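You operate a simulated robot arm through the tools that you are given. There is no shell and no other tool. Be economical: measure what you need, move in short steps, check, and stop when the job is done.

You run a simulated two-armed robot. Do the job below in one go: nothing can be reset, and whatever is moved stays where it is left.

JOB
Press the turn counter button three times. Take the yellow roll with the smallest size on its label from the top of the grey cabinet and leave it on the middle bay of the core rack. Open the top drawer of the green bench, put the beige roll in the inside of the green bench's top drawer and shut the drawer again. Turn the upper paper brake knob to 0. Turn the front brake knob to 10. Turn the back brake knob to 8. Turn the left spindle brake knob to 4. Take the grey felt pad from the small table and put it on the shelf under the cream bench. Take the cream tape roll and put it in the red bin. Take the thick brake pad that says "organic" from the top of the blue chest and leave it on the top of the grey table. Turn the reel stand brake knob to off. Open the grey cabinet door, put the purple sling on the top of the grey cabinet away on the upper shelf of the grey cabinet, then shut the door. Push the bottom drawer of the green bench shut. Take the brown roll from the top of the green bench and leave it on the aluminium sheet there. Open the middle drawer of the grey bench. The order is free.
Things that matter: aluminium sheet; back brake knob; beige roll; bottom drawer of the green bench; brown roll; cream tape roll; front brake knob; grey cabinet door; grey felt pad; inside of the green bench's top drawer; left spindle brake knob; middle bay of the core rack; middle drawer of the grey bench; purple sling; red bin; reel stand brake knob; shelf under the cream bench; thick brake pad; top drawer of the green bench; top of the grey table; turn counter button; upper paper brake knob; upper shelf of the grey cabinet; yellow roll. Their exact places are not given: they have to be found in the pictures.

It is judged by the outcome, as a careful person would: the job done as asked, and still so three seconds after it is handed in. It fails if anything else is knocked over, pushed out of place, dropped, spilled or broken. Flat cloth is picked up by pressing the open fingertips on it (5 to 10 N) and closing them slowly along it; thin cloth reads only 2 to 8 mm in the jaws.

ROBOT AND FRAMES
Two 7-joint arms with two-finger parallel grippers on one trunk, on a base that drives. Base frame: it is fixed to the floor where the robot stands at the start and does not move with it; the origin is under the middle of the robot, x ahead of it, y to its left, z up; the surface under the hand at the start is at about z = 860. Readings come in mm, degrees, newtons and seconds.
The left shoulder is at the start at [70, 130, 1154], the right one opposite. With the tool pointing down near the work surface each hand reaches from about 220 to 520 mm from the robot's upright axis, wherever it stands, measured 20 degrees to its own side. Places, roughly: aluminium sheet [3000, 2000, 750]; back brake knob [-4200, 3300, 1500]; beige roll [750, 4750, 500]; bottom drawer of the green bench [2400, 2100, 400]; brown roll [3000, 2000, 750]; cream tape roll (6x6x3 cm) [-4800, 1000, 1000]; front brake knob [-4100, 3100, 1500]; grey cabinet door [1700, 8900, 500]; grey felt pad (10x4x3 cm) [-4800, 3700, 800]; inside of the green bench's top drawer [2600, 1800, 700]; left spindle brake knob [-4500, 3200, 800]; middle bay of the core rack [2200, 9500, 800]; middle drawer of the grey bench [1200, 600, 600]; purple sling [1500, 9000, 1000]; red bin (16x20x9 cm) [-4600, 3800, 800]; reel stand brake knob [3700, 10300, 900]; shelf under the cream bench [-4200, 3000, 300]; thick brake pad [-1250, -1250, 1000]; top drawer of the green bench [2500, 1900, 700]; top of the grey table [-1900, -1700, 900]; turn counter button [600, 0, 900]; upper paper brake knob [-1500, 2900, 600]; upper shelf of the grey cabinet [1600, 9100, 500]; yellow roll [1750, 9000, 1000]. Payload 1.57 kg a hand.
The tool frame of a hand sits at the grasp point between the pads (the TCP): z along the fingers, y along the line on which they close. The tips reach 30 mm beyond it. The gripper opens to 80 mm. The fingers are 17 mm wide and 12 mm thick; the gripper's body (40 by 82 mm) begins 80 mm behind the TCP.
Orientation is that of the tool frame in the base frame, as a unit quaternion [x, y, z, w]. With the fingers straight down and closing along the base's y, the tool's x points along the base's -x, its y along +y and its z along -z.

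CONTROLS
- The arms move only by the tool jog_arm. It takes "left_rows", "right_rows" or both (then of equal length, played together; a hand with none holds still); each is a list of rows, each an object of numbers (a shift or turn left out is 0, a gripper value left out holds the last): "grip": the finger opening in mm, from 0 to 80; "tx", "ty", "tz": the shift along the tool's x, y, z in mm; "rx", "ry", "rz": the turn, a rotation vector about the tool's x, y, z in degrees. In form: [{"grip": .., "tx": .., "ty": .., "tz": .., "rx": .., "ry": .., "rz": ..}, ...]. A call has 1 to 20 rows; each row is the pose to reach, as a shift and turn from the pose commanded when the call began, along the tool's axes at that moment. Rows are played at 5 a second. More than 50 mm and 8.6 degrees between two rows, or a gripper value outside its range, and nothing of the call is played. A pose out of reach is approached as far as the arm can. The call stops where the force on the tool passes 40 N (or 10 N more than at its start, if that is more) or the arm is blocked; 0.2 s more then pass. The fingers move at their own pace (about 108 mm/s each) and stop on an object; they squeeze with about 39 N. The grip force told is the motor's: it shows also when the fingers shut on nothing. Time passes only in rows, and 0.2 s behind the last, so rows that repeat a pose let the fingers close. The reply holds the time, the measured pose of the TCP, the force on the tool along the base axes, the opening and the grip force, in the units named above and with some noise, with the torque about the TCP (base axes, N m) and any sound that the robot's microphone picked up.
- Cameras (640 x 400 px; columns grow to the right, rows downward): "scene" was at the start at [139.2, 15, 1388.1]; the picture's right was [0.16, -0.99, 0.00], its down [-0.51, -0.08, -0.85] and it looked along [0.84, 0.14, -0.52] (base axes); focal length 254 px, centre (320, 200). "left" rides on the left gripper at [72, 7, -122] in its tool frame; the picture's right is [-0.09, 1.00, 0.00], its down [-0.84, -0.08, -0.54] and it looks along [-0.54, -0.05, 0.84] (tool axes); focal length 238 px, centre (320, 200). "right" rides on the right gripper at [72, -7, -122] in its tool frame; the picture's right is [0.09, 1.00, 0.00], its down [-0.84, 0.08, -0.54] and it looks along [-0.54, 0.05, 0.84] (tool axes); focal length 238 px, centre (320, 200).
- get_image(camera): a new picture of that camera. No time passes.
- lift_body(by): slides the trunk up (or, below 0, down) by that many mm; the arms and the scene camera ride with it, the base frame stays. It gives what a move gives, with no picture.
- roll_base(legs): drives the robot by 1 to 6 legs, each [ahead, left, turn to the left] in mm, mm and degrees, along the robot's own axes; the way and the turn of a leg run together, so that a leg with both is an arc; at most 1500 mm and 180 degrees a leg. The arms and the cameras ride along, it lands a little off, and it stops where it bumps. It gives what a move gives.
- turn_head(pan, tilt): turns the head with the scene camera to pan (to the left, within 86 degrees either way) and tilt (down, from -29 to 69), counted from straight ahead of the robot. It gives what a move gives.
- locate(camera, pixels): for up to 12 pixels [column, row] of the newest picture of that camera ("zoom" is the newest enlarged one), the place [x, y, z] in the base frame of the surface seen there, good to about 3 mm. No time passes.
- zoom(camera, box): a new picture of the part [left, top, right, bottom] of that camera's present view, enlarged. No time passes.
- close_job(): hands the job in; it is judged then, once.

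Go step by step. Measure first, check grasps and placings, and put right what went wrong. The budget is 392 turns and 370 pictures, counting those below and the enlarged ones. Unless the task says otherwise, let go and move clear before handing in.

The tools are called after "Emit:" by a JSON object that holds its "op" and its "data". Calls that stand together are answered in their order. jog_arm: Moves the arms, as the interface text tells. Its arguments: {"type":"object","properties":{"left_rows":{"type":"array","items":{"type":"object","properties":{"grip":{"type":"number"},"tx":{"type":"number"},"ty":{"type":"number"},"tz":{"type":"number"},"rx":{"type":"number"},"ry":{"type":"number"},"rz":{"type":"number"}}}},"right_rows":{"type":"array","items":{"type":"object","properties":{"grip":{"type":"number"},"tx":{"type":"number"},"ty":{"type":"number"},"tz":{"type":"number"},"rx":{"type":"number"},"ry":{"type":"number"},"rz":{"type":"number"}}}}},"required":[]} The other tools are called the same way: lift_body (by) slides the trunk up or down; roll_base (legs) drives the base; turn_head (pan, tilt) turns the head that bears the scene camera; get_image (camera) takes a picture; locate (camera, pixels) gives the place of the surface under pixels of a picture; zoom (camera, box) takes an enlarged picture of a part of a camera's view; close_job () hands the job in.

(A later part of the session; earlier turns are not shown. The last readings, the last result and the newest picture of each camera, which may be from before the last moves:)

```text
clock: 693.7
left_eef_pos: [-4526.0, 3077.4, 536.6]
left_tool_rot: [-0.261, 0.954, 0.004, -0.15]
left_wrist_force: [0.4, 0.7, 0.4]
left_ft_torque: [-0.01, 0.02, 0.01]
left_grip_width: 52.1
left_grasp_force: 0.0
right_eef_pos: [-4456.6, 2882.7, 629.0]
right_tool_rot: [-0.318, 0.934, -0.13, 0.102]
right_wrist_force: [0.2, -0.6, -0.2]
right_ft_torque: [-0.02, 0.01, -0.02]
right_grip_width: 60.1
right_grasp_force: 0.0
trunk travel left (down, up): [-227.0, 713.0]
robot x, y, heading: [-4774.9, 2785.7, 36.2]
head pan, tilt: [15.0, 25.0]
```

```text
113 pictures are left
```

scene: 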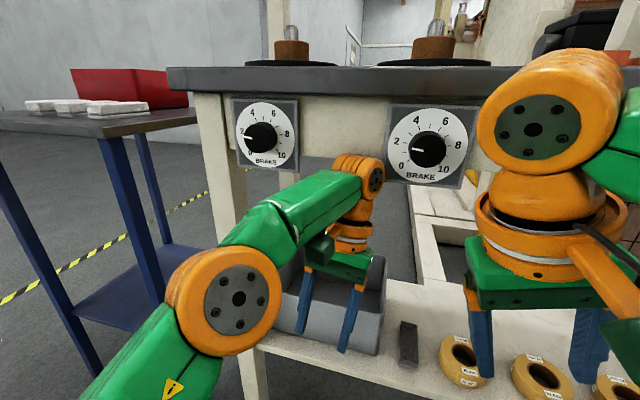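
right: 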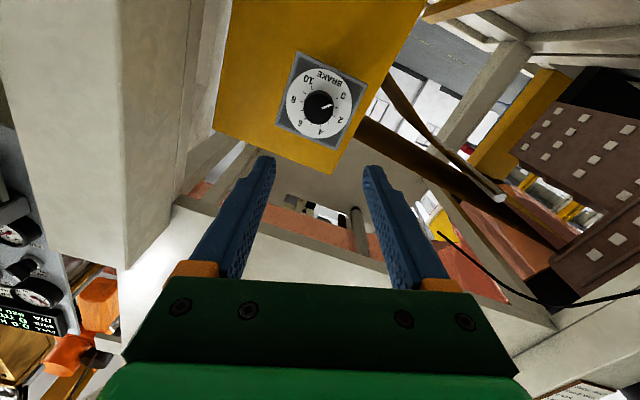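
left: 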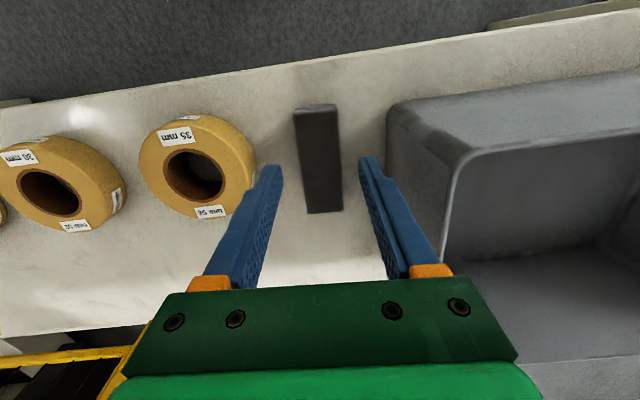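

The left wrist caught under the bench's apron while rising. I'll lower again, back out fully, and only then raise.

Emit:
{"op": "lift_body", "data": {"by": -100}}

Emit:
{"op": "roll_base", "data": {"legs": [[-90, 0, 0]]}}

Emit:
{"op": "get_image", "data": {"camera": "scene"}}

```text
clock: 695.0
left_eef_pos: [-4511.7, 3078.6, 427.1]
left_tool_rot: [-0.258, 0.952, 0.006, -0.164]
left_wrist_force: [0.3, -0.6, -0.6]
left_ft_torque: [-0.01, -0.02, 0.01]
left_grip_width: 51.8
left_grasp_force: 0.0
right_eef_pos: [-4441.5, 2884.0, 520.7]
right_tool_rot: [-0.318, 0.935, -0.128, 0.089]
right_wrist_force: [-0.3, 0.0, 0.1]
right_ft_torque: [0.01, 0.02, 0.01]
right_grip_width: 60.0
right_grasp_force: 0.0
trunk travel left (down, up): [-127.0, 813.0]
robot x, y, heading: [-4770.9, 2785.0, 36.2]
head pan, tilt: [15.0, 25.0]
```

```text
clock: 696.1
left_eef_pos: [-4584.3, 3025.6, 427.7]
left_tool_rot: [-0.258, 0.952, 0.005, -0.164]
left_wrist_force: [0.0, -0.4, 0.8]
left_ft_torque: [0.01, 0.02, -0.04]
left_grip_width: 52.1
left_grasp_force: 0.1
right_eef_pos: [-4512.0, 2830.1, 520.5]
right_tool_rot: [-0.317, 0.936, -0.129, 0.089]
right_wrist_force: [-0.7, -0.2, 0.0]
right_ft_torque: [-0.04, 0.0, 0.02]
right_grip_width: 60.2
right_grasp_force: 0.1
trunk travel left (down, up): [-127.0, 813.0]
robot x, y, heading: [-4845.8, 2732.5, 36.0]
head pan, tilt: [15.0, 25.0]
```

```text
112 pictures are left
```

scene: 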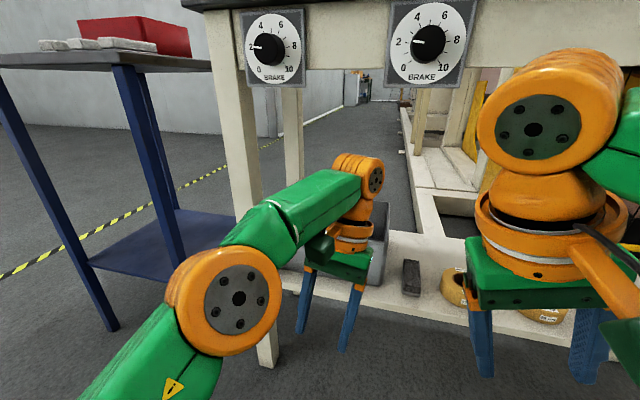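

Clear now. I'll measure both dials.

Emit:
{"op": "zoom", "data": {"camera": "scene", "box": [220, 0, 500, 110]}}

Emit:
{"op": "locate", "data": {"camera": "scene", "pixels": [[268, 48], [245, 15], [303, 15], [303, 85], [248, 82], [427, 42], [290, 40]]}}

```text
2.29 times, centred on (360, 55) of scene
```

zoom: 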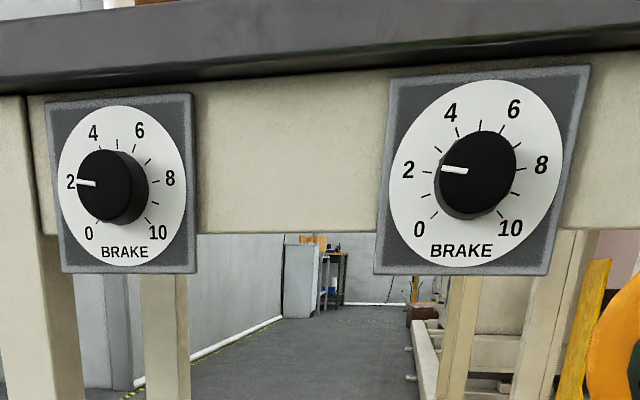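

```text
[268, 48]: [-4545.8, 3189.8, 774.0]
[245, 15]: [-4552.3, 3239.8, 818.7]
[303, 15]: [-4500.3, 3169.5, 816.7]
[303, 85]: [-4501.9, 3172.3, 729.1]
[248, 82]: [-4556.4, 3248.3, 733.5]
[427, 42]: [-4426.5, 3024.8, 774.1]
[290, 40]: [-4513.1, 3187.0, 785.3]
```

The left dial reads 2 and must go to 4 (54° clockwise). Its centre is (−4528,3207,774), facing heading ≈36°. I'll raise the trunk and tilt the left hand to point forward.

Emit:
{"op": "lift_body", "data": {"by": 340}}

Emit:
{"op": "jog_arm", "data": {"left_rows": [{"ry": -8.5, "grip": 60}, {"ry": -17}, {"ry": -25.5}, {"ry": -34}, {"ry": -42.5}, {"ry": -51}, {"ry": -59.5}, {"ry": -68}, {"ry": -76.5}, {"ry": -85}, {"ry": -93.5}, {"ry": -102}, {"ry": -109}]}}

Emit:
{"op": "get_image", "data": {"camera": "scene"}}

Emit:
{"op": "get_image", "data": {"camera": "left"}}

```text
clock: 699.5
left_eef_pos: [-4583.9, 3026.1, 768.2]
left_tool_rot: [-0.258, 0.952, 0.004, -0.163]
left_wrist_force: [0.5, 0.1, -0.8]
left_ft_torque: [0.0, 0.0, 0.01]
left_grip_width: 51.8
left_grasp_force: 0.2
right_eef_pos: [-4513.3, 2829.9, 860.2]
right_tool_rot: [-0.316, 0.936, -0.129, 0.089]
right_wrist_force: [-0.6, 0.8, -0.5]
right_ft_torque: [0.01, 0.0, 0.02]
right_grip_width: 60.2
right_grasp_force: 0.1
trunk travel left (down, up): [-467.0, 473.0]
robot x, y, heading: [-4843.3, 2732.5, 36.1]
head pan, tilt: [15.0, 25.0]
```

```text
clock: 702.2
left_eef_pos: [-4557.0, 3024.4, 754.0]
left_tool_rot: [-0.145, 0.686, 0.214, 0.68]
left_wrist_force: [-0.2, 0.3, -0.6]
left_ft_torque: [-0.01, -0.02, 0.0]
left_grip_width: 60.1
left_grasp_force: 0.1
left hand out of reach, approached as far as the arm can: row 9, 10, 11, 12, 13
right_eef_pos: [-4512.5, 2830.7, 859.4]
right_tool_rot: [-0.317, 0.936, -0.128, 0.09]
right_wrist_force: [0.3, -0.4, 0.3]
right_ft_torque: [0.02, -0.02, 0.03]
right_grip_width: 59.9
right_grasp_force: 0.1
trunk travel left (down, up): [-467.0, 473.0]
robot x, y, heading: [-4844.1, 2736.1, 35.8]
head pan, tilt: [15.0, 25.0]
```

```text
110 pictures are left
```

scene: 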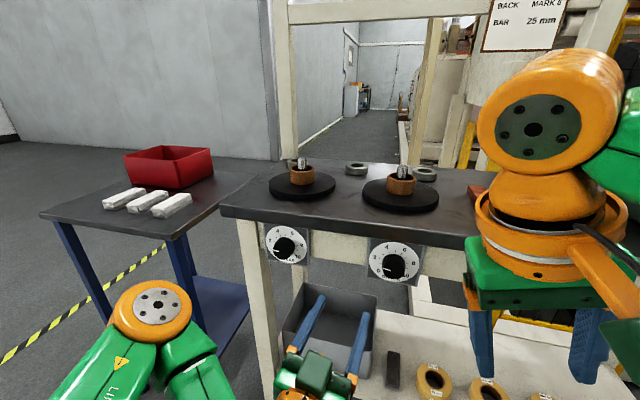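

```text
109 pictures are left
```

left: 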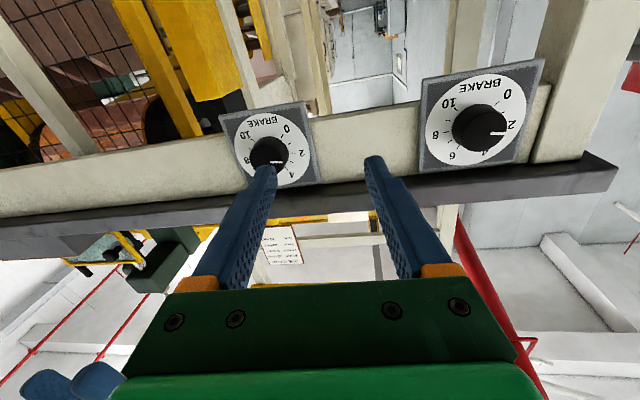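

The hand is level; the right dial is unchanged. I'll trim the yaw 7°, raise 20 mm, slide left 131 mm and check the alignment.

Emit:
{"op": "jog_arm", "data": {"left_rows": [{"rx": -4}, {"rx": -7}, {"rx": -7}]}}

Emit:
{"op": "lift_body", "data": {"by": 20}}

Emit:
{"op": "roll_base", "data": {"legs": [[0, 131, 0], [30, 0, 0]]}}

Emit:
{"op": "get_image", "data": {"camera": "left"}}

Emit:
{"op": "locate", "data": {"camera": "left", "pixels": [[320, 110], [300, 110], [340, 110], [290, 80], [360, 80], [320, 130]]}}

```text
clock: 703.0
left_eef_pos: [-4557.3, 3025.0, 753.2]
left_tool_rot: [-0.188, 0.671, 0.255, 0.67]
left_wrist_force: [-0.4, -0.3, 0.2]
left_ft_torque: [-0.01, -0.02, 0.01]
left_grip_width: 59.8
left_grasp_force: 0.0
left hand out of reach, approached as far as the arm can: row 1
right_eef_pos: [-4512.6, 2831.2, 859.5]
right_tool_rot: [-0.316, 0.936, -0.127, 0.089]
right_wrist_force: [-0.9, 0.3, -0.3]
right_ft_torque: [0.02, -0.05, 0.03]
right_grip_width: 60.1
right_grasp_force: 0.1
trunk travel left (down, up): [-467.0, 473.0]
robot x, y, heading: [-4845.2, 2732.0, 36.1]
head pan, tilt: [15.0, 25.0]
```

```text
clock: 703.7
left_eef_pos: [-4555.7, 3024.5, 773.9]
left_tool_rot: [-0.187, 0.672, 0.254, 0.67]
left_wrist_force: [0.0, -0.3, 0.2]
left_ft_torque: [0.04, 0.01, -0.01]
left_grip_width: 60.0
left_grasp_force: 0.0
right_eef_pos: [-4513.2, 2830.7, 879.0]
right_tool_rot: [-0.316, 0.936, -0.128, 0.089]
right_wrist_force: [0.6, -0.6, 0.4]
right_ft_torque: [0.0, 0.01, -0.03]
right_grip_width: 60.1
right_grasp_force: 0.1
trunk travel left (down, up): [-487.0, 453.0]
robot x, y, heading: [-4846.6, 2733.5, 36.1]
head pan, tilt: [15.0, 25.0]
```

```text
clock: 705.5
left_eef_pos: [-4607.9, 3147.5, 774.0]
left_tool_rot: [-0.186, 0.672, 0.255, 0.67]
left_wrist_force: [0.1, 0.7, 0.3]
left_ft_torque: [0.0, 0.0, -0.01]
left_grip_width: 60.0
left_grasp_force: 0.0
right_eef_pos: [-4564.2, 2953.6, 879.8]
right_tool_rot: [-0.316, 0.936, -0.128, 0.09]
right_wrist_force: [0.7, -0.2, 0.1]
right_ft_torque: [-0.01, 0.02, 0.0]
right_grip_width: 60.0
right_grasp_force: 0.0
trunk travel left (down, up): [-487.0, 453.0]
robot x, y, heading: [-4893.7, 2857.1, 36.0]
head pan, tilt: [15.0, 25.0]
```

```text
108 pictures are left
```

left: 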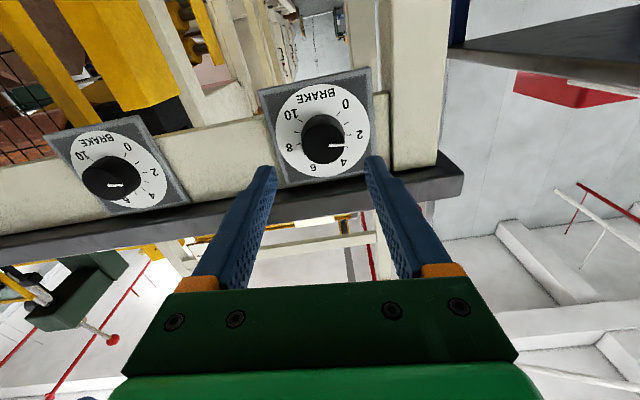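

```text
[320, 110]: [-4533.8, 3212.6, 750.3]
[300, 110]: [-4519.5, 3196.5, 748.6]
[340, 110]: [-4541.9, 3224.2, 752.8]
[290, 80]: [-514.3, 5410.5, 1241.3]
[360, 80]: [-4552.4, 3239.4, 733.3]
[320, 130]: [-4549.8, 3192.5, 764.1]
```

Aligned to within 1 mm. I'll preset the wrist roll −25°, move forward 66 mm, and grip.

Emit:
{"op": "jog_arm", "data": {"left_rows": [{"rz": -8}, {"rz": -16}, {"rz": -25}]}}

Emit:
{"op": "roll_base", "data": {"legs": [[66, 0, 0]]}}

Emit:
{"op": "get_image", "data": {"camera": "left"}}

```text
refused: row 3 steps farther than a row can; nothing moved
```

```text
clock: 706.5
left_eef_pos: [-4555.8, 3186.9, 772.9]
left_tool_rot: [-0.187, 0.672, 0.255, 0.67]
left_wrist_force: [0.6, -0.5, 0.7]
left_ft_torque: [-0.01, -0.03, -0.02]
left_grip_width: 59.8
left_grasp_force: 0.1
right_eef_pos: [-4511.9, 2992.8, 880.0]
right_tool_rot: [-0.317, 0.936, -0.128, 0.088]
right_wrist_force: [-0.1, -0.5, 0.7]
right_ft_torque: [0.0, -0.01, -0.01]
right_grip_width: 60.0
right_grasp_force: 0.1
trunk travel left (down, up): [-487.0, 453.0]
robot x, y, heading: [-4842.5, 2895.6, 36.1]
head pan, tilt: [15.0, 25.0]
```

```text
107 pictures are left
```

left: 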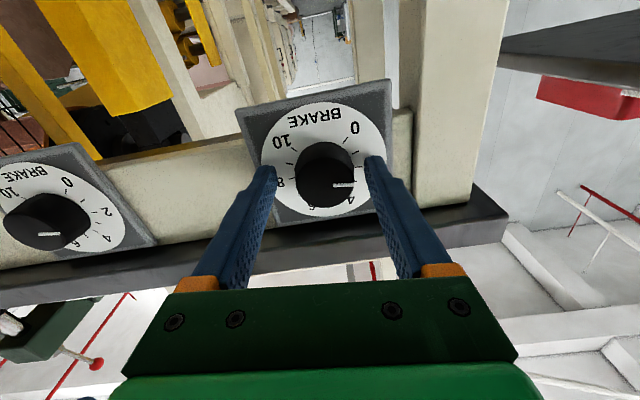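

Emit:
{"op": "jog_arm", "data": {"left_rows": [{"grip": 40}, {"grip": 28}, {"grip": 25}, {"grip": 25}, {"rz": 8}, {"rz": 16}, {"rz": 24}, {"rz": 32}, {"rz": 40}, {"rz": 48}, {"rz": 54}, {"rz": 54}]}}

Emit:
{"op": "zoom", "data": {"camera": "left", "box": [230, 70, 420, 230]}}

Emit:
{"op": "zoom", "data": {"camera": "scene", "box": [220, 150, 400, 300]}}

```text
clock: 709.0
left_eef_pos: [-4557.9, 3189.6, 773.0]
left_tool_rot: [0.136, 0.683, 0.531, 0.483]
left_wrist_force: [-2.5, 14.1, 12.6]
left_ft_torque: [0.3, -0.45, -0.14]
left_grip_width: 39.1
left_grasp_force: 43.9
right_eef_pos: [-4514.7, 2996.0, 881.1]
right_tool_rot: [-0.318, 0.935, -0.129, 0.089]
right_wrist_force: [0.1, -0.3, 0.0]
right_ft_torque: [-0.01, -0.01, 0.03]
right_grip_width: 60.0
right_grasp_force: 0.1
trunk travel left (down, up): [-487.0, 453.0]
robot x, y, heading: [-4842.8, 2896.5, 36.1]
head pan, tilt: [15.0, 25.0]
```

```text
2.50 times, centred on (325, 150) of left
```

zoom: 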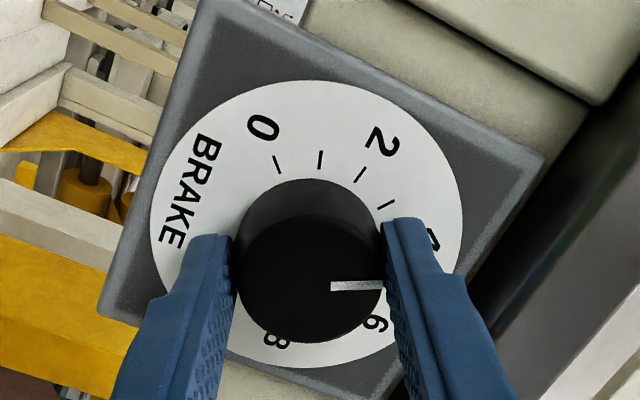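

```text
2.67 times, centred on (310, 225) of scene
```

zoom: 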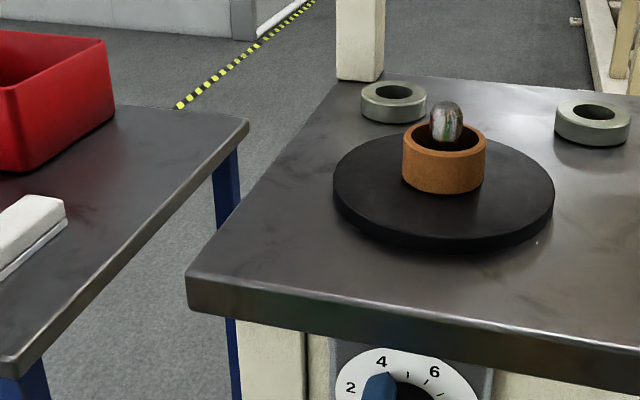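

It reads about 3.85. I'll add 5°, release, back off and check from the front.

Emit:
{"op": "jog_arm", "data": {"left_rows": [{"rz": 5}, {"rz": 5}, {"rz": 5, "grip": 45}, {"rz": 5, "grip": 60}, {"rz": 5, "grip": 60}]}}

Emit:
{"op": "roll_base", "data": {"legs": [[-200, 0, 0]]}}

Emit:
{"op": "turn_head", "data": {"pan": 20, "tilt": 30}}

Emit:
{"op": "get_image", "data": {"camera": "scene"}}

Emit:
{"op": "get_image", "data": {"camera": "left"}}

```text
clock: 710.2
left_eef_pos: [-4556.2, 3187.4, 773.3]
left_tool_rot: [0.167, 0.677, 0.552, 0.457]
left_wrist_force: [-0.5, 0.5, -0.2]
left_ft_torque: [0.01, -0.02, 0.01]
left_grip_width: 60.0
left_grasp_force: 0.0
right_eef_pos: [-4511.4, 2993.5, 881.5]
right_tool_rot: [-0.317, 0.936, -0.128, 0.089]
right_wrist_force: [0.0, -0.3, 0.6]
right_ft_torque: [0.02, -0.01, -0.02]
right_grip_width: 59.7
right_grasp_force: 0.1
trunk travel left (down, up): [-487.0, 453.0]
robot x, y, heading: [-4843.2, 2900.7, 36.1]
head pan, tilt: [15.0, 25.0]
```

```text
clock: 711.9
left_eef_pos: [-4719.7, 3068.8, 772.9]
left_tool_rot: [0.168, 0.677, 0.553, 0.457]
left_wrist_force: [0.3, 0.3, 0.7]
left_ft_torque: [0.01, 0.01, 0.01]
left_grip_width: 60.0
left_grasp_force: 0.0
right_eef_pos: [-4675.7, 2875.2, 880.4]
right_tool_rot: [-0.318, 0.935, -0.128, 0.09]
right_wrist_force: [0.1, 0.2, 0.2]
right_ft_torque: [0.03, 0.01, 0.01]
right_grip_width: 60.1
right_grasp_force: 0.0
trunk travel left (down, up): [-487.0, 453.0]
robot x, y, heading: [-5005.5, 2779.1, 36.2]
head pan, tilt: [15.0, 25.0]
```

```text
clock: 712.5
left_eef_pos: [-4721.2, 3069.5, 773.6]
left_tool_rot: [0.167, 0.677, 0.553, 0.457]
left_wrist_force: [-0.7, -0.3, 0.4]
left_ft_torque: [-0.03, 0.0, -0.01]
left_grip_width: 60.1
left_grasp_force: 0.1
right_eef_pos: [-4675.5, 2874.4, 879.8]
right_tool_rot: [-0.319, 0.935, -0.128, 0.09]
right_wrist_force: [0.1, -0.9, -1.3]
right_ft_torque: [0.01, -0.02, 0.0]
right_grip_width: 60.0
right_grasp_force: 0.0
trunk travel left (down, up): [-487.0, 453.0]
robot x, y, heading: [-5007.4, 2776.0, 36.3]
head pan, tilt: [20.0, 30.0]
```

```text
104 pictures are left
```

scene: 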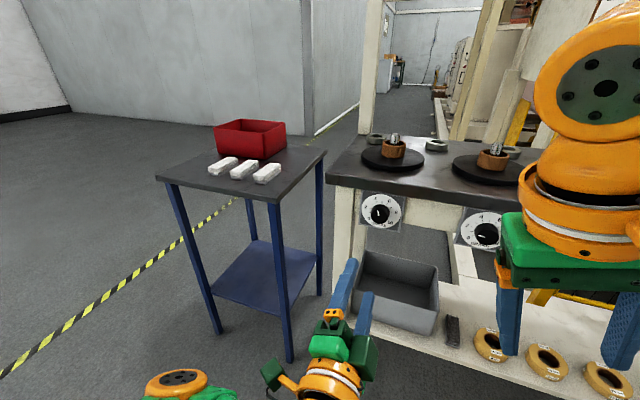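

```text
103 pictures are left
```

left: 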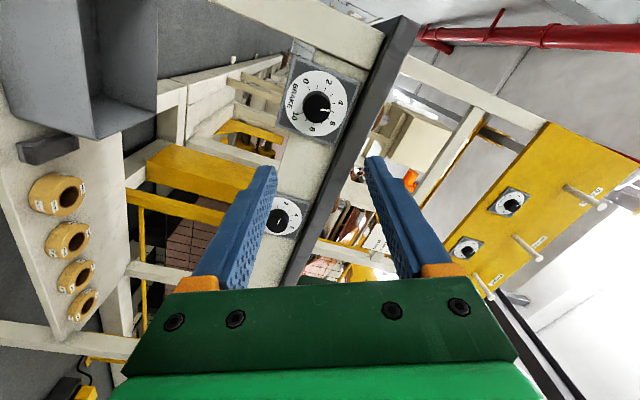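

Emit:
{"op": "zoom", "data": {"camera": "left", "box": [280, 60, 370, 150]}}

Emit:
{"op": "zoom", "data": {"camera": "scene", "box": [350, 180, 420, 240]}}

Emit:
{"op": "zoom", "data": {"camera": "left", "box": [440, 120, 640, 290]}}

```text
4.44 times, centred on (325, 105) of left
```

zoom: 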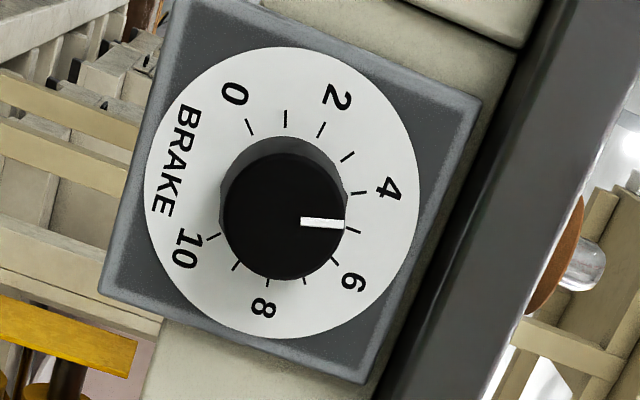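

```text
6.67 times, centred on (385, 210) of scene
```

zoom: 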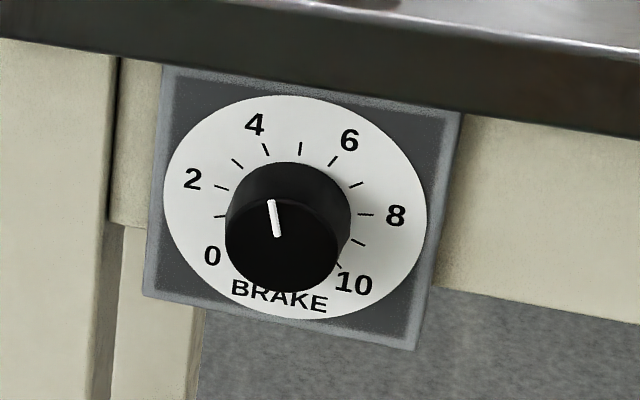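

```text
2.35 times, centred on (540, 205) of left
```

zoom: 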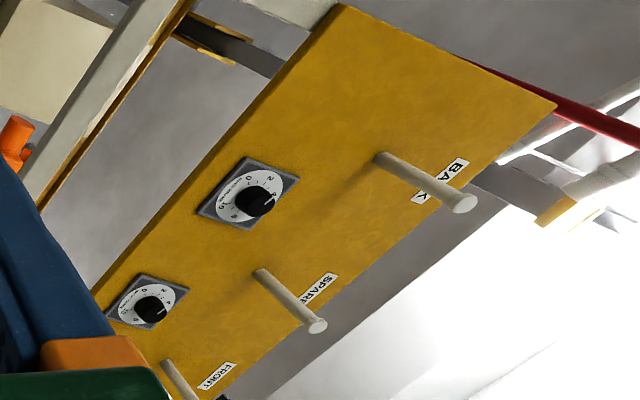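

Averaging both views, it reads about 4.35, so I've gone a little far. I'll regrip and turn back 10°.

Emit:
{"op": "roll_base", "data": {"legs": [[200, 0, 0]]}}

Emit:
{"op": "get_image", "data": {"camera": "left"}}

```text
clock: 714.1
left_eef_pos: [-4557.7, 3188.0, 772.8]
left_tool_rot: [0.166, 0.677, 0.553, 0.457]
left_wrist_force: [0.0, -0.8, 1.0]
left_ft_torque: [-0.03, -0.02, 0.01]
left_grip_width: 60.0
left_grasp_force: 0.1
right_eef_pos: [-4513.2, 2993.7, 879.2]
right_tool_rot: [-0.317, 0.935, -0.129, 0.089]
right_wrist_force: [0.0, -0.1, 0.6]
right_ft_torque: [0.02, 0.0, 0.01]
right_grip_width: 60.1
right_grasp_force: 0.0
trunk travel left (down, up): [-487.0, 453.0]
robot x, y, heading: [-4847.4, 2893.8, 36.2]
head pan, tilt: [20.0, 30.0]
```

```text
99 pictures are left
```

left: 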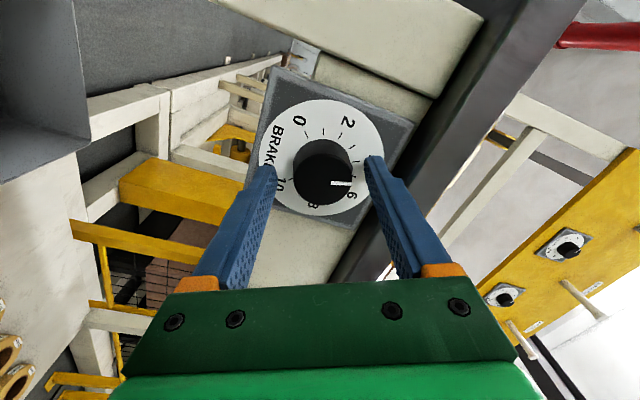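

Emit:
{"op": "jog_arm", "data": {"left_rows": [{"grip": 40}, {"grip": 28}, {"grip": 25}, {"grip": 25}, {"rz": -5}, {"rz": -10}, {"rz": -10}, {"rz": -10, "grip": 45}, {"rz": -10, "grip": 60}, {"rz": -10, "grip": 60}]}}

Emit:
{"op": "roll_base", "data": {"legs": [[-200, 0, 0]]}}

Emit:
{"op": "zoom", "data": {"camera": "left", "box": [280, 60, 370, 150]}}

Emit:
{"op": "zoom", "data": {"camera": "scene", "box": [350, 180, 420, 240]}}

```text
clock: 716.3
left_eef_pos: [-4555.4, 3188.0, 773.7]
left_tool_rot: [0.107, 0.689, 0.511, 0.504]
left_wrist_force: [-0.1, 0.1, -1.4]
left_ft_torque: [0.0, 0.01, -0.02]
left_grip_width: 60.0
left_grasp_force: 0.0
right_eef_pos: [-4511.8, 2993.9, 879.0]
right_tool_rot: [-0.318, 0.935, -0.129, 0.089]
right_wrist_force: [0.2, 0.4, -0.9]
right_ft_torque: [0.0, -0.01, 0.04]
right_grip_width: 60.1
right_grasp_force: 0.0
trunk travel left (down, up): [-487.0, 453.0]
robot x, y, heading: [-4842.8, 2896.7, 36.6]
head pan, tilt: [20.0, 30.0]
```

```text
clock: 717.9
left_eef_pos: [-4719.4, 3069.0, 773.0]
left_tool_rot: [0.107, 0.689, 0.51, 0.503]
left_wrist_force: [0.1, -0.1, -0.8]
left_ft_torque: [-0.03, -0.02, 0.02]
left_grip_width: 60.0
left_grasp_force: 0.2
right_eef_pos: [-4673.2, 2875.2, 880.8]
right_tool_rot: [-0.318, 0.935, -0.128, 0.089]
right_wrist_force: [-0.2, 0.3, 0.8]
right_ft_torque: [-0.02, -0.05, 0.0]
right_grip_width: 59.9
right_grasp_force: 0.0
trunk travel left (down, up): [-487.0, 453.0]
robot x, y, heading: [-5003.9, 2779.9, 36.1]
head pan, tilt: [20.0, 30.0]
```

```text
4.44 times, centred on (325, 105) of left
```

zoom: 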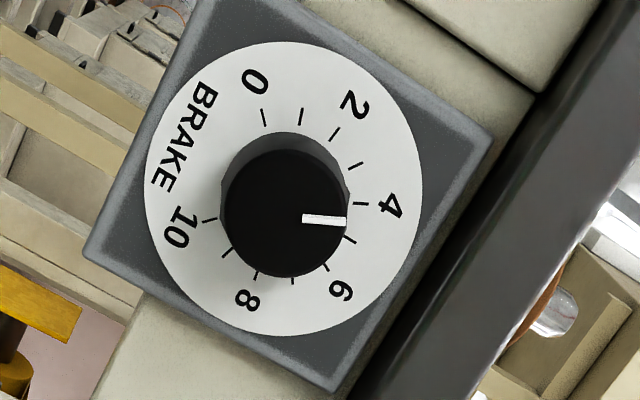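

```text
6.67 times, centred on (385, 210) of scene
```

zoom: 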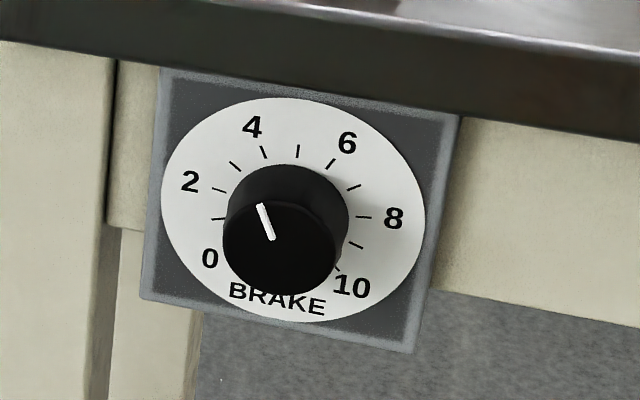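

That reads 4 within a small margin. Next, the front and back brake dials on the yellow board (z≈1510): I'll raise the trunk and look at it.

Emit:
{"op": "lift_body", "data": {"by": 400}}

Emit:
{"op": "turn_head", "data": {"pan": 0, "tilt": -5}}

Emit:
{"op": "get_image", "data": {"camera": "scene"}}

```text
clock: 721.8
left_eef_pos: [-4717.8, 3069.4, 1173.9]
left_tool_rot: [0.106, 0.688, 0.511, 0.503]
left_wrist_force: [0.5, -0.9, -0.1]
left_ft_torque: [0.02, 0.01, 0.03]
left_grip_width: 60.1
left_grasp_force: 0.1
right_eef_pos: [-4674.0, 2876.0, 1279.9]
right_tool_rot: [-0.317, 0.935, -0.128, 0.088]
right_wrist_force: [0.4, -0.1, -0.7]
right_ft_torque: [-0.02, -0.02, 0.02]
right_grip_width: 60.1
right_grasp_force: 0.2
trunk travel left (down, up): [-887.0, 53.0]
robot x, y, heading: [-5004.0, 2777.1, 36.3]
head pan, tilt: [20.0, 30.0]
```

```text
clock: 722.8
left_eef_pos: [-4718.2, 3069.3, 1174.4]
left_tool_rot: [0.106, 0.688, 0.512, 0.503]
left_wrist_force: [-0.1, -0.2, 0.3]
left_ft_torque: [-0.02, 0.01, -0.02]
left_grip_width: 59.9
left_grasp_force: 0.1
right_eef_pos: [-4674.3, 2875.5, 1279.9]
right_tool_rot: [-0.318, 0.935, -0.127, 0.089]
right_wrist_force: [-0.2, -0.6, 0.3]
right_ft_torque: [0.05, 0.02, 0.02]
right_grip_width: 60.0
right_grasp_force: 0.0
trunk travel left (down, up): [-887.0, 53.0]
robot x, y, heading: [-5002.3, 2775.7, 36.2]
head pan, tilt: [0.0, -5.0]
```

```text
96 pictures are left
```

scene: 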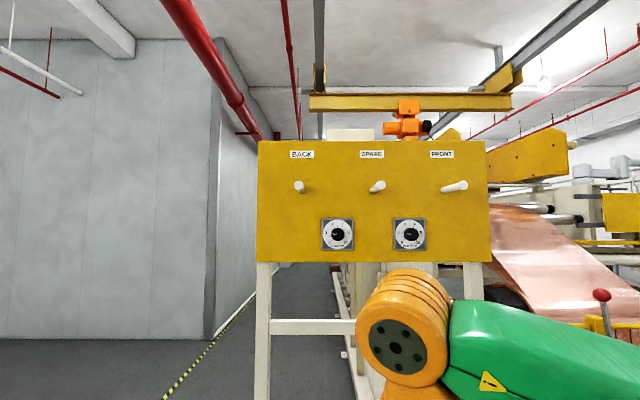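

Emit:
{"op": "zoom", "data": {"camera": "scene", "box": [300, 200, 450, 270]}}

Emit:
{"op": "locate", "data": {"camera": "scene", "pixels": [[337, 234], [322, 220], [353, 220], [353, 249], [323, 249], [409, 234], [395, 219], [425, 220], [425, 249], [300, 188], [377, 188], [455, 186]]}}

```text
4.27 times, centred on (375, 235) of scene
```

zoom: 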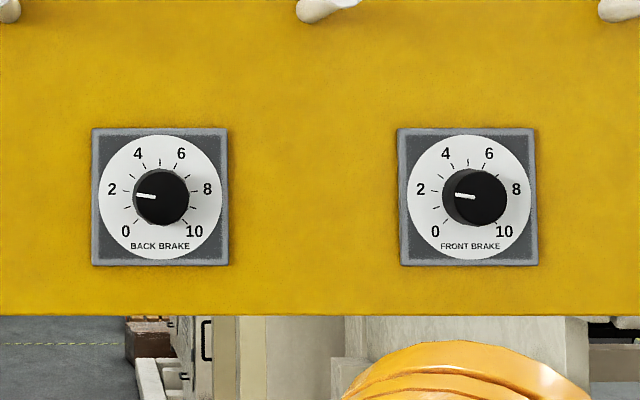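

```text
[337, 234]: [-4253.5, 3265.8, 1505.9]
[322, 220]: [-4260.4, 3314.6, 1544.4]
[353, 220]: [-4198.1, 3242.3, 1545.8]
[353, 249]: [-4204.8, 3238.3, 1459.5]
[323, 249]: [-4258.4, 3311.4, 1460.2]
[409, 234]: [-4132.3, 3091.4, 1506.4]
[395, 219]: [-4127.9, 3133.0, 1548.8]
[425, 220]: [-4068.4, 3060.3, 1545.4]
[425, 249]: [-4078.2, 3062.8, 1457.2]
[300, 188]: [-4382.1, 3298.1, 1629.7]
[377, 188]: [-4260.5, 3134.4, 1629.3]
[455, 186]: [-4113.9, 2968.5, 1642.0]
```

The labels read BACK BRAKE (left dial) and FRONT BRAKE (right dial), both at about 2. I'll raise the left hand to z≈1503 and roll it back for a long turning stroke.

Emit:
{"op": "lift_body", "data": {"by": 53}}

Emit:
{"op": "jog_arm", "data": {"left_rows": [{"tx": -25, "ty": 36}, {"tx": -50, "ty": 72}, {"tx": -75, "ty": 108}, {"tx": -100, "ty": 140}, {"tx": -125, "ty": 175}, {"tx": -148, "ty": 206}, {"tx": -161, "ty": 224, "tz": 8}]}}

Emit:
{"op": "jog_arm", "data": {"left_rows": [{"rz": -8.5}, {"rz": -17}, {"rz": -25.5}, {"rz": -34}, {"rz": -42.5}, {"rz": -51}, {"rz": -59.5}, {"rz": -68}, {"rz": -76.5}, {"rz": -85}]}}

Emit:
{"op": "get_image", "data": {"camera": "scene"}}

```text
clock: 723.7
left_eef_pos: [-4718.1, 3070.4, 1225.9]
left_tool_rot: [0.108, 0.689, 0.51, 0.503]
left_wrist_force: [-1.0, -0.3, -1.1]
left_ft_torque: [-0.01, -0.01, -0.01]
left_grip_width: 60.0
left_grasp_force: 0.0
right_eef_pos: [-4675.3, 2876.1, 1334.0]
right_tool_rot: [-0.318, 0.935, -0.128, 0.09]
right_wrist_force: [0.7, -0.4, 0.2]
right_ft_torque: [-0.04, -0.03, 0.0]
right_grip_width: 59.9
right_grasp_force: 0.1
trunk travel left (down, up): [-940.0, 0.0]
robot x, y, heading: [-5002.5, 2777.9, 36.2]
head pan, tilt: [0.0, -5.0]
```

```text
clock: 725.3
left_eef_pos: [-4715.6, 3069.4, 1500.7]
left_tool_rot: [0.106, 0.688, 0.511, 0.504]
left_wrist_force: [-0.2, 0.4, 0.6]
left_ft_torque: [0.0, 0.02, -0.03]
left_grip_width: 60.1
left_grasp_force: 0.1
left hand out of reach, approached as far as the arm can: row 2, 6
right_eef_pos: [-4674.2, 2874.9, 1332.1]
right_tool_rot: [-0.317, 0.935, -0.128, 0.09]
right_wrist_force: [0.0, -0.1, 0.0]
right_ft_torque: [0.0, -0.04, 0.03]
right_grip_width: 59.9
right_grasp_force: 0.1
trunk travel left (down, up): [-940.0, 0.0]
robot x, y, heading: [-5003.2, 2778.9, 36.2]
head pan, tilt: [0.0, -5.0]
```

```text
clock: 727.5
left_eef_pos: [-4717.3, 3071.9, 1502.2]
left_tool_rot: [-0.386, 0.58, 0.036, 0.716]
left_wrist_force: [0.2, -0.6, 0.9]
left_ft_torque: [0.0, 0.0, 0.0]
left_grip_width: 59.9
left_grasp_force: 0.2
right_eef_pos: [-4673.2, 2875.0, 1334.8]
right_tool_rot: [-0.318, 0.935, -0.128, 0.089]
right_wrist_force: [0.0, 0.3, -0.5]
right_ft_torque: [-0.02, -0.01, 0.03]
right_grip_width: 60.0
right_grasp_force: 0.1
trunk travel left (down, up): [-940.0, 0.0]
robot x, y, heading: [-5004.4, 2776.8, 35.9]
head pan, tilt: [0.0, -5.0]
```

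```text
94 pictures are left
```

scene: 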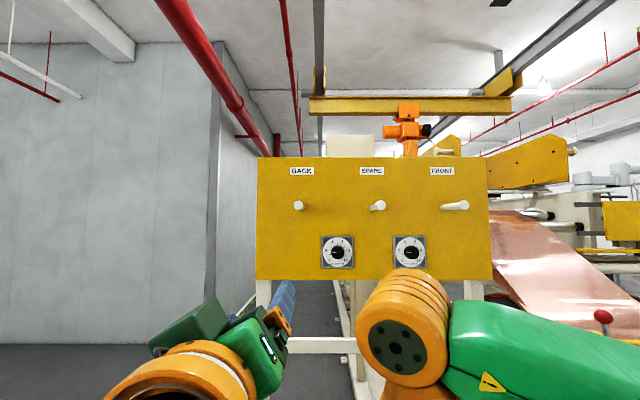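

The hand is level at z≈1502 and aligned in heading. I'll extend 70 mm, move right 121 mm and approach the BACK dial.

Emit:
{"op": "jog_arm", "data": {"left_rows": [{"tz": 35}, {"tz": 70}, {"tz": 70}]}}

Emit:
{"op": "roll_base", "data": {"legs": [[0, -121, 0], [310, 0, 0]]}}

Emit:
{"op": "get_image", "data": {"camera": "left"}}

Emit:
{"op": "get_image", "data": {"camera": "scene"}}

```text
clock: 728.3
left_eef_pos: [-4661.4, 3111.4, 1504.2]
left_tool_rot: [-0.386, 0.58, 0.037, 0.716]
left_wrist_force: [-0.9, -0.5, 0.5]
left_ft_torque: [-0.02, 0.01, -0.03]
left_grip_width: 59.9
left_grasp_force: 0.1
right_eef_pos: [-4674.8, 2876.3, 1332.7]
right_tool_rot: [-0.318, 0.935, -0.128, 0.088]
right_wrist_force: [-0.6, -0.2, -1.0]
right_ft_torque: [-0.03, 0.04, -0.02]
right_grip_width: 60.1
right_grasp_force: 0.1
trunk travel left (down, up): [-940.0, 0.0]
robot x, y, heading: [-5002.7, 2778.7, 36.3]
head pan, tilt: [0.0, -5.0]
```

```text
clock: 731.2
left_eef_pos: [-4344.5, 3193.1, 1506.0]
left_tool_rot: [-0.385, 0.58, 0.037, 0.717]
left_wrist_force: [0.1, 0.2, 0.4]
left_ft_torque: [0.0, 0.02, -0.02]
left_grip_width: 60.2
left_grasp_force: 0.0
right_eef_pos: [-4356.1, 2957.2, 1334.2]
right_tool_rot: [-0.317, 0.936, -0.128, 0.089]
right_wrist_force: [-0.1, 0.3, 0.1]
right_ft_torque: [0.0, 0.0, 0.0]
right_grip_width: 59.8
right_grasp_force: 0.1
trunk travel left (down, up): [-940.0, 0.0]
robot x, y, heading: [-4680.5, 2858.4, 36.2]
head pan, tilt: [0.0, -5.0]
```

```text
93 pictures are left
```

left: 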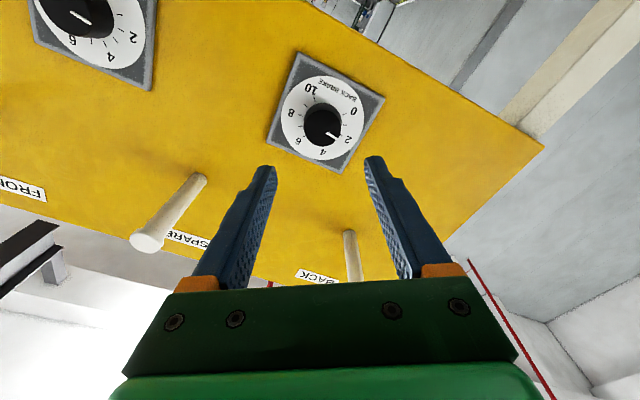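

```text
92 pictures are left
```

scene: 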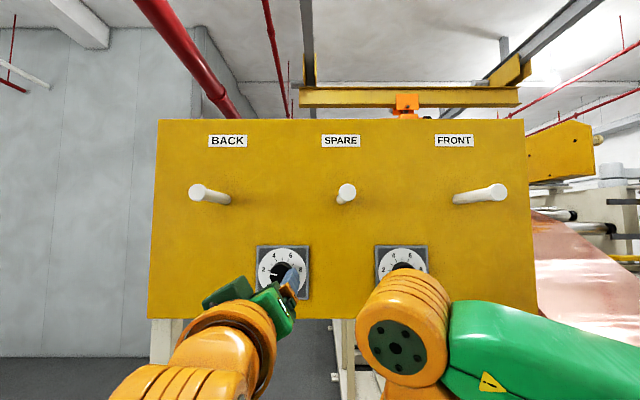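

Emit:
{"op": "locate", "data": {"camera": "left", "pixels": [[322, 122], [300, 57], [380, 99], [339, 170], [270, 138], [322, 140], [312, 110]]}}

```text
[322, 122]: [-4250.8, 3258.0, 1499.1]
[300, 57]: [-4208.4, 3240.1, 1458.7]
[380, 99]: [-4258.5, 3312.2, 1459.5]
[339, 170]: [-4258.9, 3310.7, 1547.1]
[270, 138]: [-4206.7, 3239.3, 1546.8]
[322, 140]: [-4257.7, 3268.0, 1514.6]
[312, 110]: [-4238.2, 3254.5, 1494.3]
```

Aligned (1–3 mm). I'll move in 105 mm.

Emit:
{"op": "roll_base", "data": {"legs": [[105, 0, 0]]}}

Emit:
{"op": "jog_arm", "data": {"left_rows": [{"grip": 45}, {"grip": 28}, {"grip": 25}, {"grip": 25}, {"rz": 8}, {"rz": 16}, {"rz": 24}, {"rz": 32}, {"rz": 40}, {"rz": 48}, {"rz": 56}, {"rz": 64}, {"rz": 72}, {"rz": 80}, {"rz": 80}]}}

Emit:
{"op": "zoom", "data": {"camera": "left", "box": [220, 60, 420, 220]}}

```text
clock: 732.5
left_eef_pos: [-4262.2, 3254.1, 1502.4]
left_tool_rot: [-0.386, 0.582, 0.036, 0.715]
left_wrist_force: [-0.5, 0.8, 0.7]
left_ft_torque: [0.04, -0.02, 0.01]
left_grip_width: 59.9
left_grasp_force: 0.0
right_eef_pos: [-4272.2, 3018.6, 1333.0]
right_tool_rot: [-0.318, 0.935, -0.129, 0.089]
right_wrist_force: [0.5, 0.1, 0.1]
right_ft_torque: [0.04, 0.01, -0.03]
right_grip_width: 60.0
right_grasp_force: 0.0
trunk travel left (down, up): [-940.0, 0.0]
robot x, y, heading: [-4604.0, 2917.7, 36.1]
head pan, tilt: [0.0, -5.0]
stopped in leg 1: the force on the tool passed its limit at 166 N (the readings are from after the stop); the commanded pose is now the measured one
```

```text
clock: 735.7
left_eef_pos: [-4264.7, 3254.4, 1502.6]
left_tool_rot: [0.077, 0.694, 0.487, 0.525]
left_wrist_force: [-4.3, -1.1, -11.1]
left_ft_torque: [0.08, -0.08, -0.65]
left_grip_width: 38.4
left_grasp_force: 44.0
right_eef_pos: [-4273.8, 3019.0, 1332.0]
right_tool_rot: [-0.317, 0.935, -0.129, 0.089]
right_wrist_force: [-0.2, 0.3, 0.0]
right_ft_torque: [0.0, -0.03, 0.02]
right_grip_width: 60.0
right_grasp_force: 0.1
trunk travel left (down, up): [-940.0, 0.0]
robot x, y, heading: [-4605.5, 2919.4, 36.0]
head pan, tilt: [0.0, -5.0]
```

```text
2.50 times, centred on (320, 140) of left
```

zoom: 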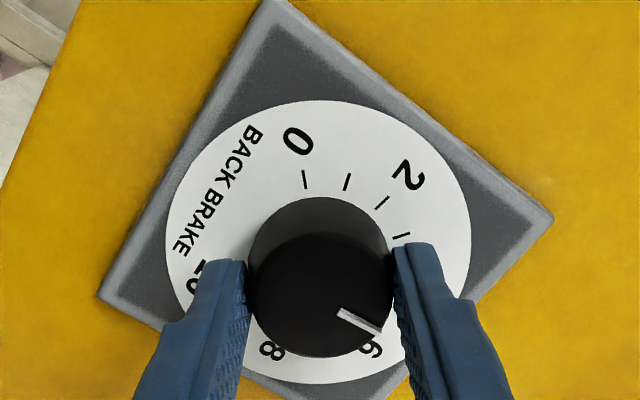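

It has moved to about 4 (some slip). I'll open, roll back 85°, regrip and turn on.

Emit:
{"op": "jog_arm", "data": {"left_rows": [{"grip": 45}, {"grip": 60}, {"rz": -8}, {"rz": -16}, {"rz": -24}, {"rz": -32}, {"rz": -40}, {"rz": -48}, {"rz": -56}, {"rz": -64}, {"rz": -72}, {"rz": -80}, {"rz": -88}, {"rz": -88}]}}

Emit:
{"op": "jog_arm", "data": {"left_rows": [{"grip": 45}, {"grip": 28}, {"grip": 20}, {"grip": 15}, {"grip": 15}, {"rz": 8}, {"rz": 16}, {"rz": 24}, {"rz": 32}, {"rz": 40}, {"rz": 48}, {"rz": 56}, {"rz": 64}, {"rz": 72}, {"rz": 80}, {"rz": 88}, {"rz": 88}]}}

Emit:
{"op": "zoom", "data": {"camera": "left", "box": [220, 60, 420, 220]}}

```text
clock: 738.7
left_eef_pos: [-4264.3, 3252.6, 1503.8]
left_tool_rot: [-0.426, 0.553, -0.014, 0.716]
left_wrist_force: [0.4, -0.1, 0.0]
left_ft_torque: [0.0, 0.01, -0.01]
left_grip_width: 59.9
left_grasp_force: 0.1
right_eef_pos: [-4274.7, 3018.0, 1333.1]
right_tool_rot: [-0.318, 0.935, -0.128, 0.089]
right_wrist_force: [0.0, 0.8, 0.1]
right_ft_torque: [-0.03, -0.01, -0.04]
right_grip_width: 59.7
right_grasp_force: 0.1
trunk travel left (down, up): [-940.0, 0.0]
robot x, y, heading: [-4607.4, 2921.9, 36.2]
head pan, tilt: [0.0, -5.0]
```

```text
clock: 742.3
left_eef_pos: [-4264.4, 3253.9, 1503.8]
left_tool_rot: [0.078, 0.693, 0.488, 0.525]
left_wrist_force: [-2.3, 0.3, -4.7]
left_ft_torque: [0.21, -0.31, -0.94]
left_grip_width: 37.9
left_grasp_force: 43.9
right_eef_pos: [-4276.5, 3019.9, 1332.6]
right_tool_rot: [-0.317, 0.935, -0.129, 0.089]
right_wrist_force: [-0.1, -0.1, 0.5]
right_ft_torque: [-0.01, 0.01, 0.03]
right_grip_width: 59.9
right_grasp_force: 0.1
trunk travel left (down, up): [-940.0, 0.0]
robot x, y, heading: [-4608.9, 2923.7, 36.2]
head pan, tilt: [0.0, -5.0]
```

```text
2.50 times, centred on (320, 140) of left
```

zoom: 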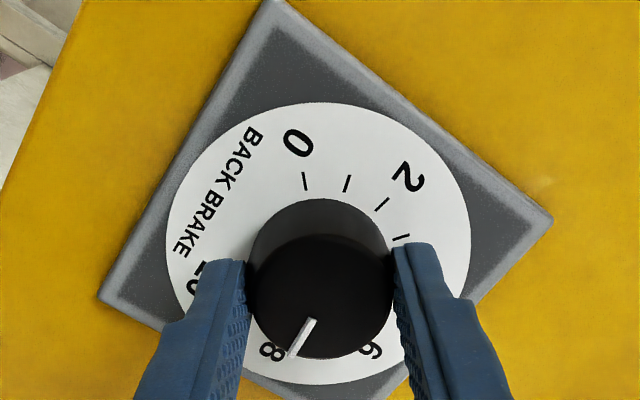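

The pointer is at about 8.2. I'll nudge back 5°, release, retreat and read it from the front.

Emit:
{"op": "jog_arm", "data": {"left_rows": [{"rz": -5}, {"rz": -5}, {"rz": -5, "grip": 45}, {"rz": -5, "grip": 60}, {"rz": -5, "grip": 60}]}}

Emit:
{"op": "roll_base", "data": {"legs": [[-120, 0, 0], [0, 100, 0]]}}

Emit:
{"op": "get_image", "data": {"camera": "scene"}}

Emit:
{"op": "zoom", "data": {"camera": "scene", "box": [250, 220, 480, 320]}}

```text
clock: 743.5
left_eef_pos: [-4264.1, 3253.0, 1504.4]
left_tool_rot: [0.047, 0.696, 0.465, 0.545]
left_wrist_force: [-0.3, 0.5, -0.3]
left_ft_torque: [0.01, -0.01, 0.01]
left_grip_width: 60.2
left_grasp_force: 0.0
right_eef_pos: [-4273.6, 3018.5, 1332.4]
right_tool_rot: [-0.317, 0.935, -0.129, 0.089]
right_wrist_force: [-0.4, -0.2, -0.4]
right_ft_torque: [-0.04, 0.0, 0.0]
right_grip_width: 60.1
right_grasp_force: 0.0
trunk travel left (down, up): [-940.0, 0.0]
robot x, y, heading: [-4603.5, 2920.1, 36.0]
head pan, tilt: [0.0, -5.0]
```

```text
clock: 745.4
left_eef_pos: [-4408.9, 3257.7, 1503.6]
left_tool_rot: [0.049, 0.696, 0.468, 0.542]
left_wrist_force: [0.5, -1.6, 0.2]
left_ft_torque: [0.01, 0.02, 0.03]
left_grip_width: 60.2
left_grasp_force: 0.0
right_eef_pos: [-4420.6, 3023.2, 1331.9]
right_tool_rot: [-0.318, 0.936, -0.125, 0.087]
right_wrist_force: [-0.2, 0.2, -0.3]
right_ft_torque: [0.01, 0.03, 0.04]
right_grip_width: 59.9
right_grasp_force: 0.1
trunk travel left (down, up): [-940.0, 0.0]
robot x, y, heading: [-4758.2, 2933.0, 36.2]
head pan, tilt: [0.0, -5.0]
```

```text
89 pictures are left
```

scene: 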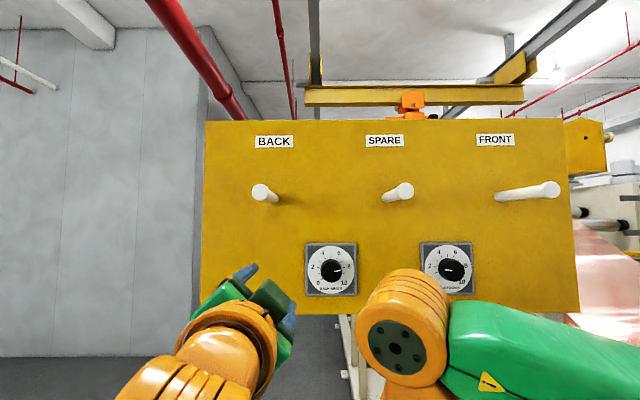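

```text
2.78 times, centred on (365, 270) of scene
```

zoom: 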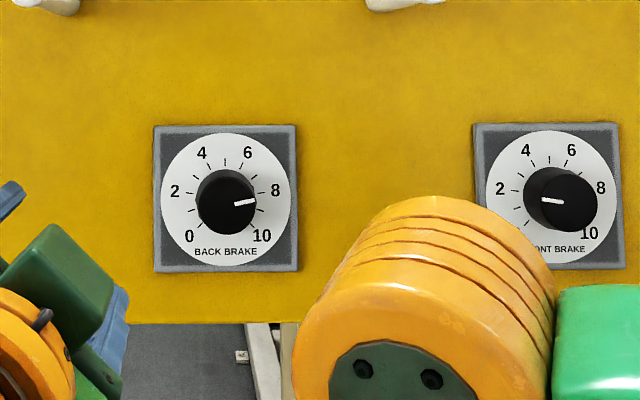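

Emit:
{"op": "zoom", "data": {"camera": "scene", "box": [300, 238, 362, 300]}}

```text
6.45 times, centred on (331, 269) of scene
```

zoom: 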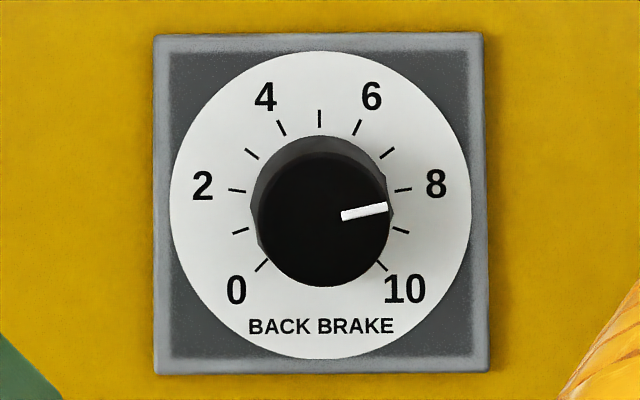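

The BACK dial reads exactly 8. Now the FRONT dial: roll the wrist back, slide right 309 mm and measure.

Emit:
{"op": "jog_arm", "data": {"left_rows": [{"rz": -8}, {"rz": -16}, {"rz": -24}, {"rz": -32}, {"rz": -40}, {"rz": -48}, {"rz": -56}, {"rz": -64}, {"rz": -72}, {"rz": -80}, {"rz": -86}]}}

Emit:
{"op": "roll_base", "data": {"legs": [[0, -309, 0], [10, 0, 0]]}}

Emit:
{"op": "get_image", "data": {"camera": "left"}}

```text
clock: 747.8
left_eef_pos: [-4417.1, 3264.9, 1505.4]
left_tool_rot: [-0.44, 0.542, -0.034, 0.715]
left_wrist_force: [0.2, 0.1, 0.0]
left_ft_torque: [0.0, 0.0, 0.0]
left_grip_width: 59.8
left_grasp_force: 0.1
right_eef_pos: [-4428.9, 3029.9, 1333.0]
right_tool_rot: [-0.317, 0.936, -0.128, 0.088]
right_wrist_force: [-0.2, 0.4, -0.2]
right_ft_torque: [-0.01, 0.0, 0.01]
right_grip_width: 60.0
right_grasp_force: 0.0
trunk travel left (down, up): [-940.0, 0.0]
robot x, y, heading: [-4756.6, 2931.7, 36.3]
head pan, tilt: [0.0, -5.0]
```

```text
clock: 750.2
left_eef_pos: [-4227.9, 3018.1, 1503.7]
left_tool_rot: [-0.439, 0.542, -0.032, 0.716]
left_wrist_force: [0.9, -0.4, 0.0]
left_ft_torque: [-0.03, -0.01, 0.01]
left_grip_width: 60.0
left_grasp_force: 0.1
right_eef_pos: [-4239.3, 2785.7, 1332.2]
right_tool_rot: [-0.318, 0.936, -0.126, 0.089]
right_wrist_force: [0.4, -0.6, 0.0]
right_ft_torque: [0.02, 0.01, -0.01]
right_grip_width: 60.1
right_grasp_force: 0.0
trunk travel left (down, up): [-940.0, 0.0]
robot x, y, heading: [-4571.0, 2690.1, 36.3]
head pan, tilt: [0.0, -5.0]
```

```text
86 pictures are left
```

left: 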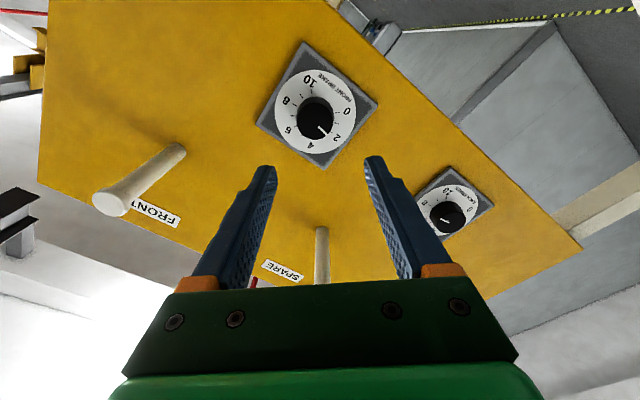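

Emit:
{"op": "locate", "data": {"camera": "left", "pixels": [[304, 44], [376, 100], [323, 166], [258, 122], [316, 116]]}}

```text
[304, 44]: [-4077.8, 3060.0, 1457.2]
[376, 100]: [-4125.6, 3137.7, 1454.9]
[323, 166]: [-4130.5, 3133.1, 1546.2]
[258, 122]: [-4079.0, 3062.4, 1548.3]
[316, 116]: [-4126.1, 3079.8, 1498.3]
```

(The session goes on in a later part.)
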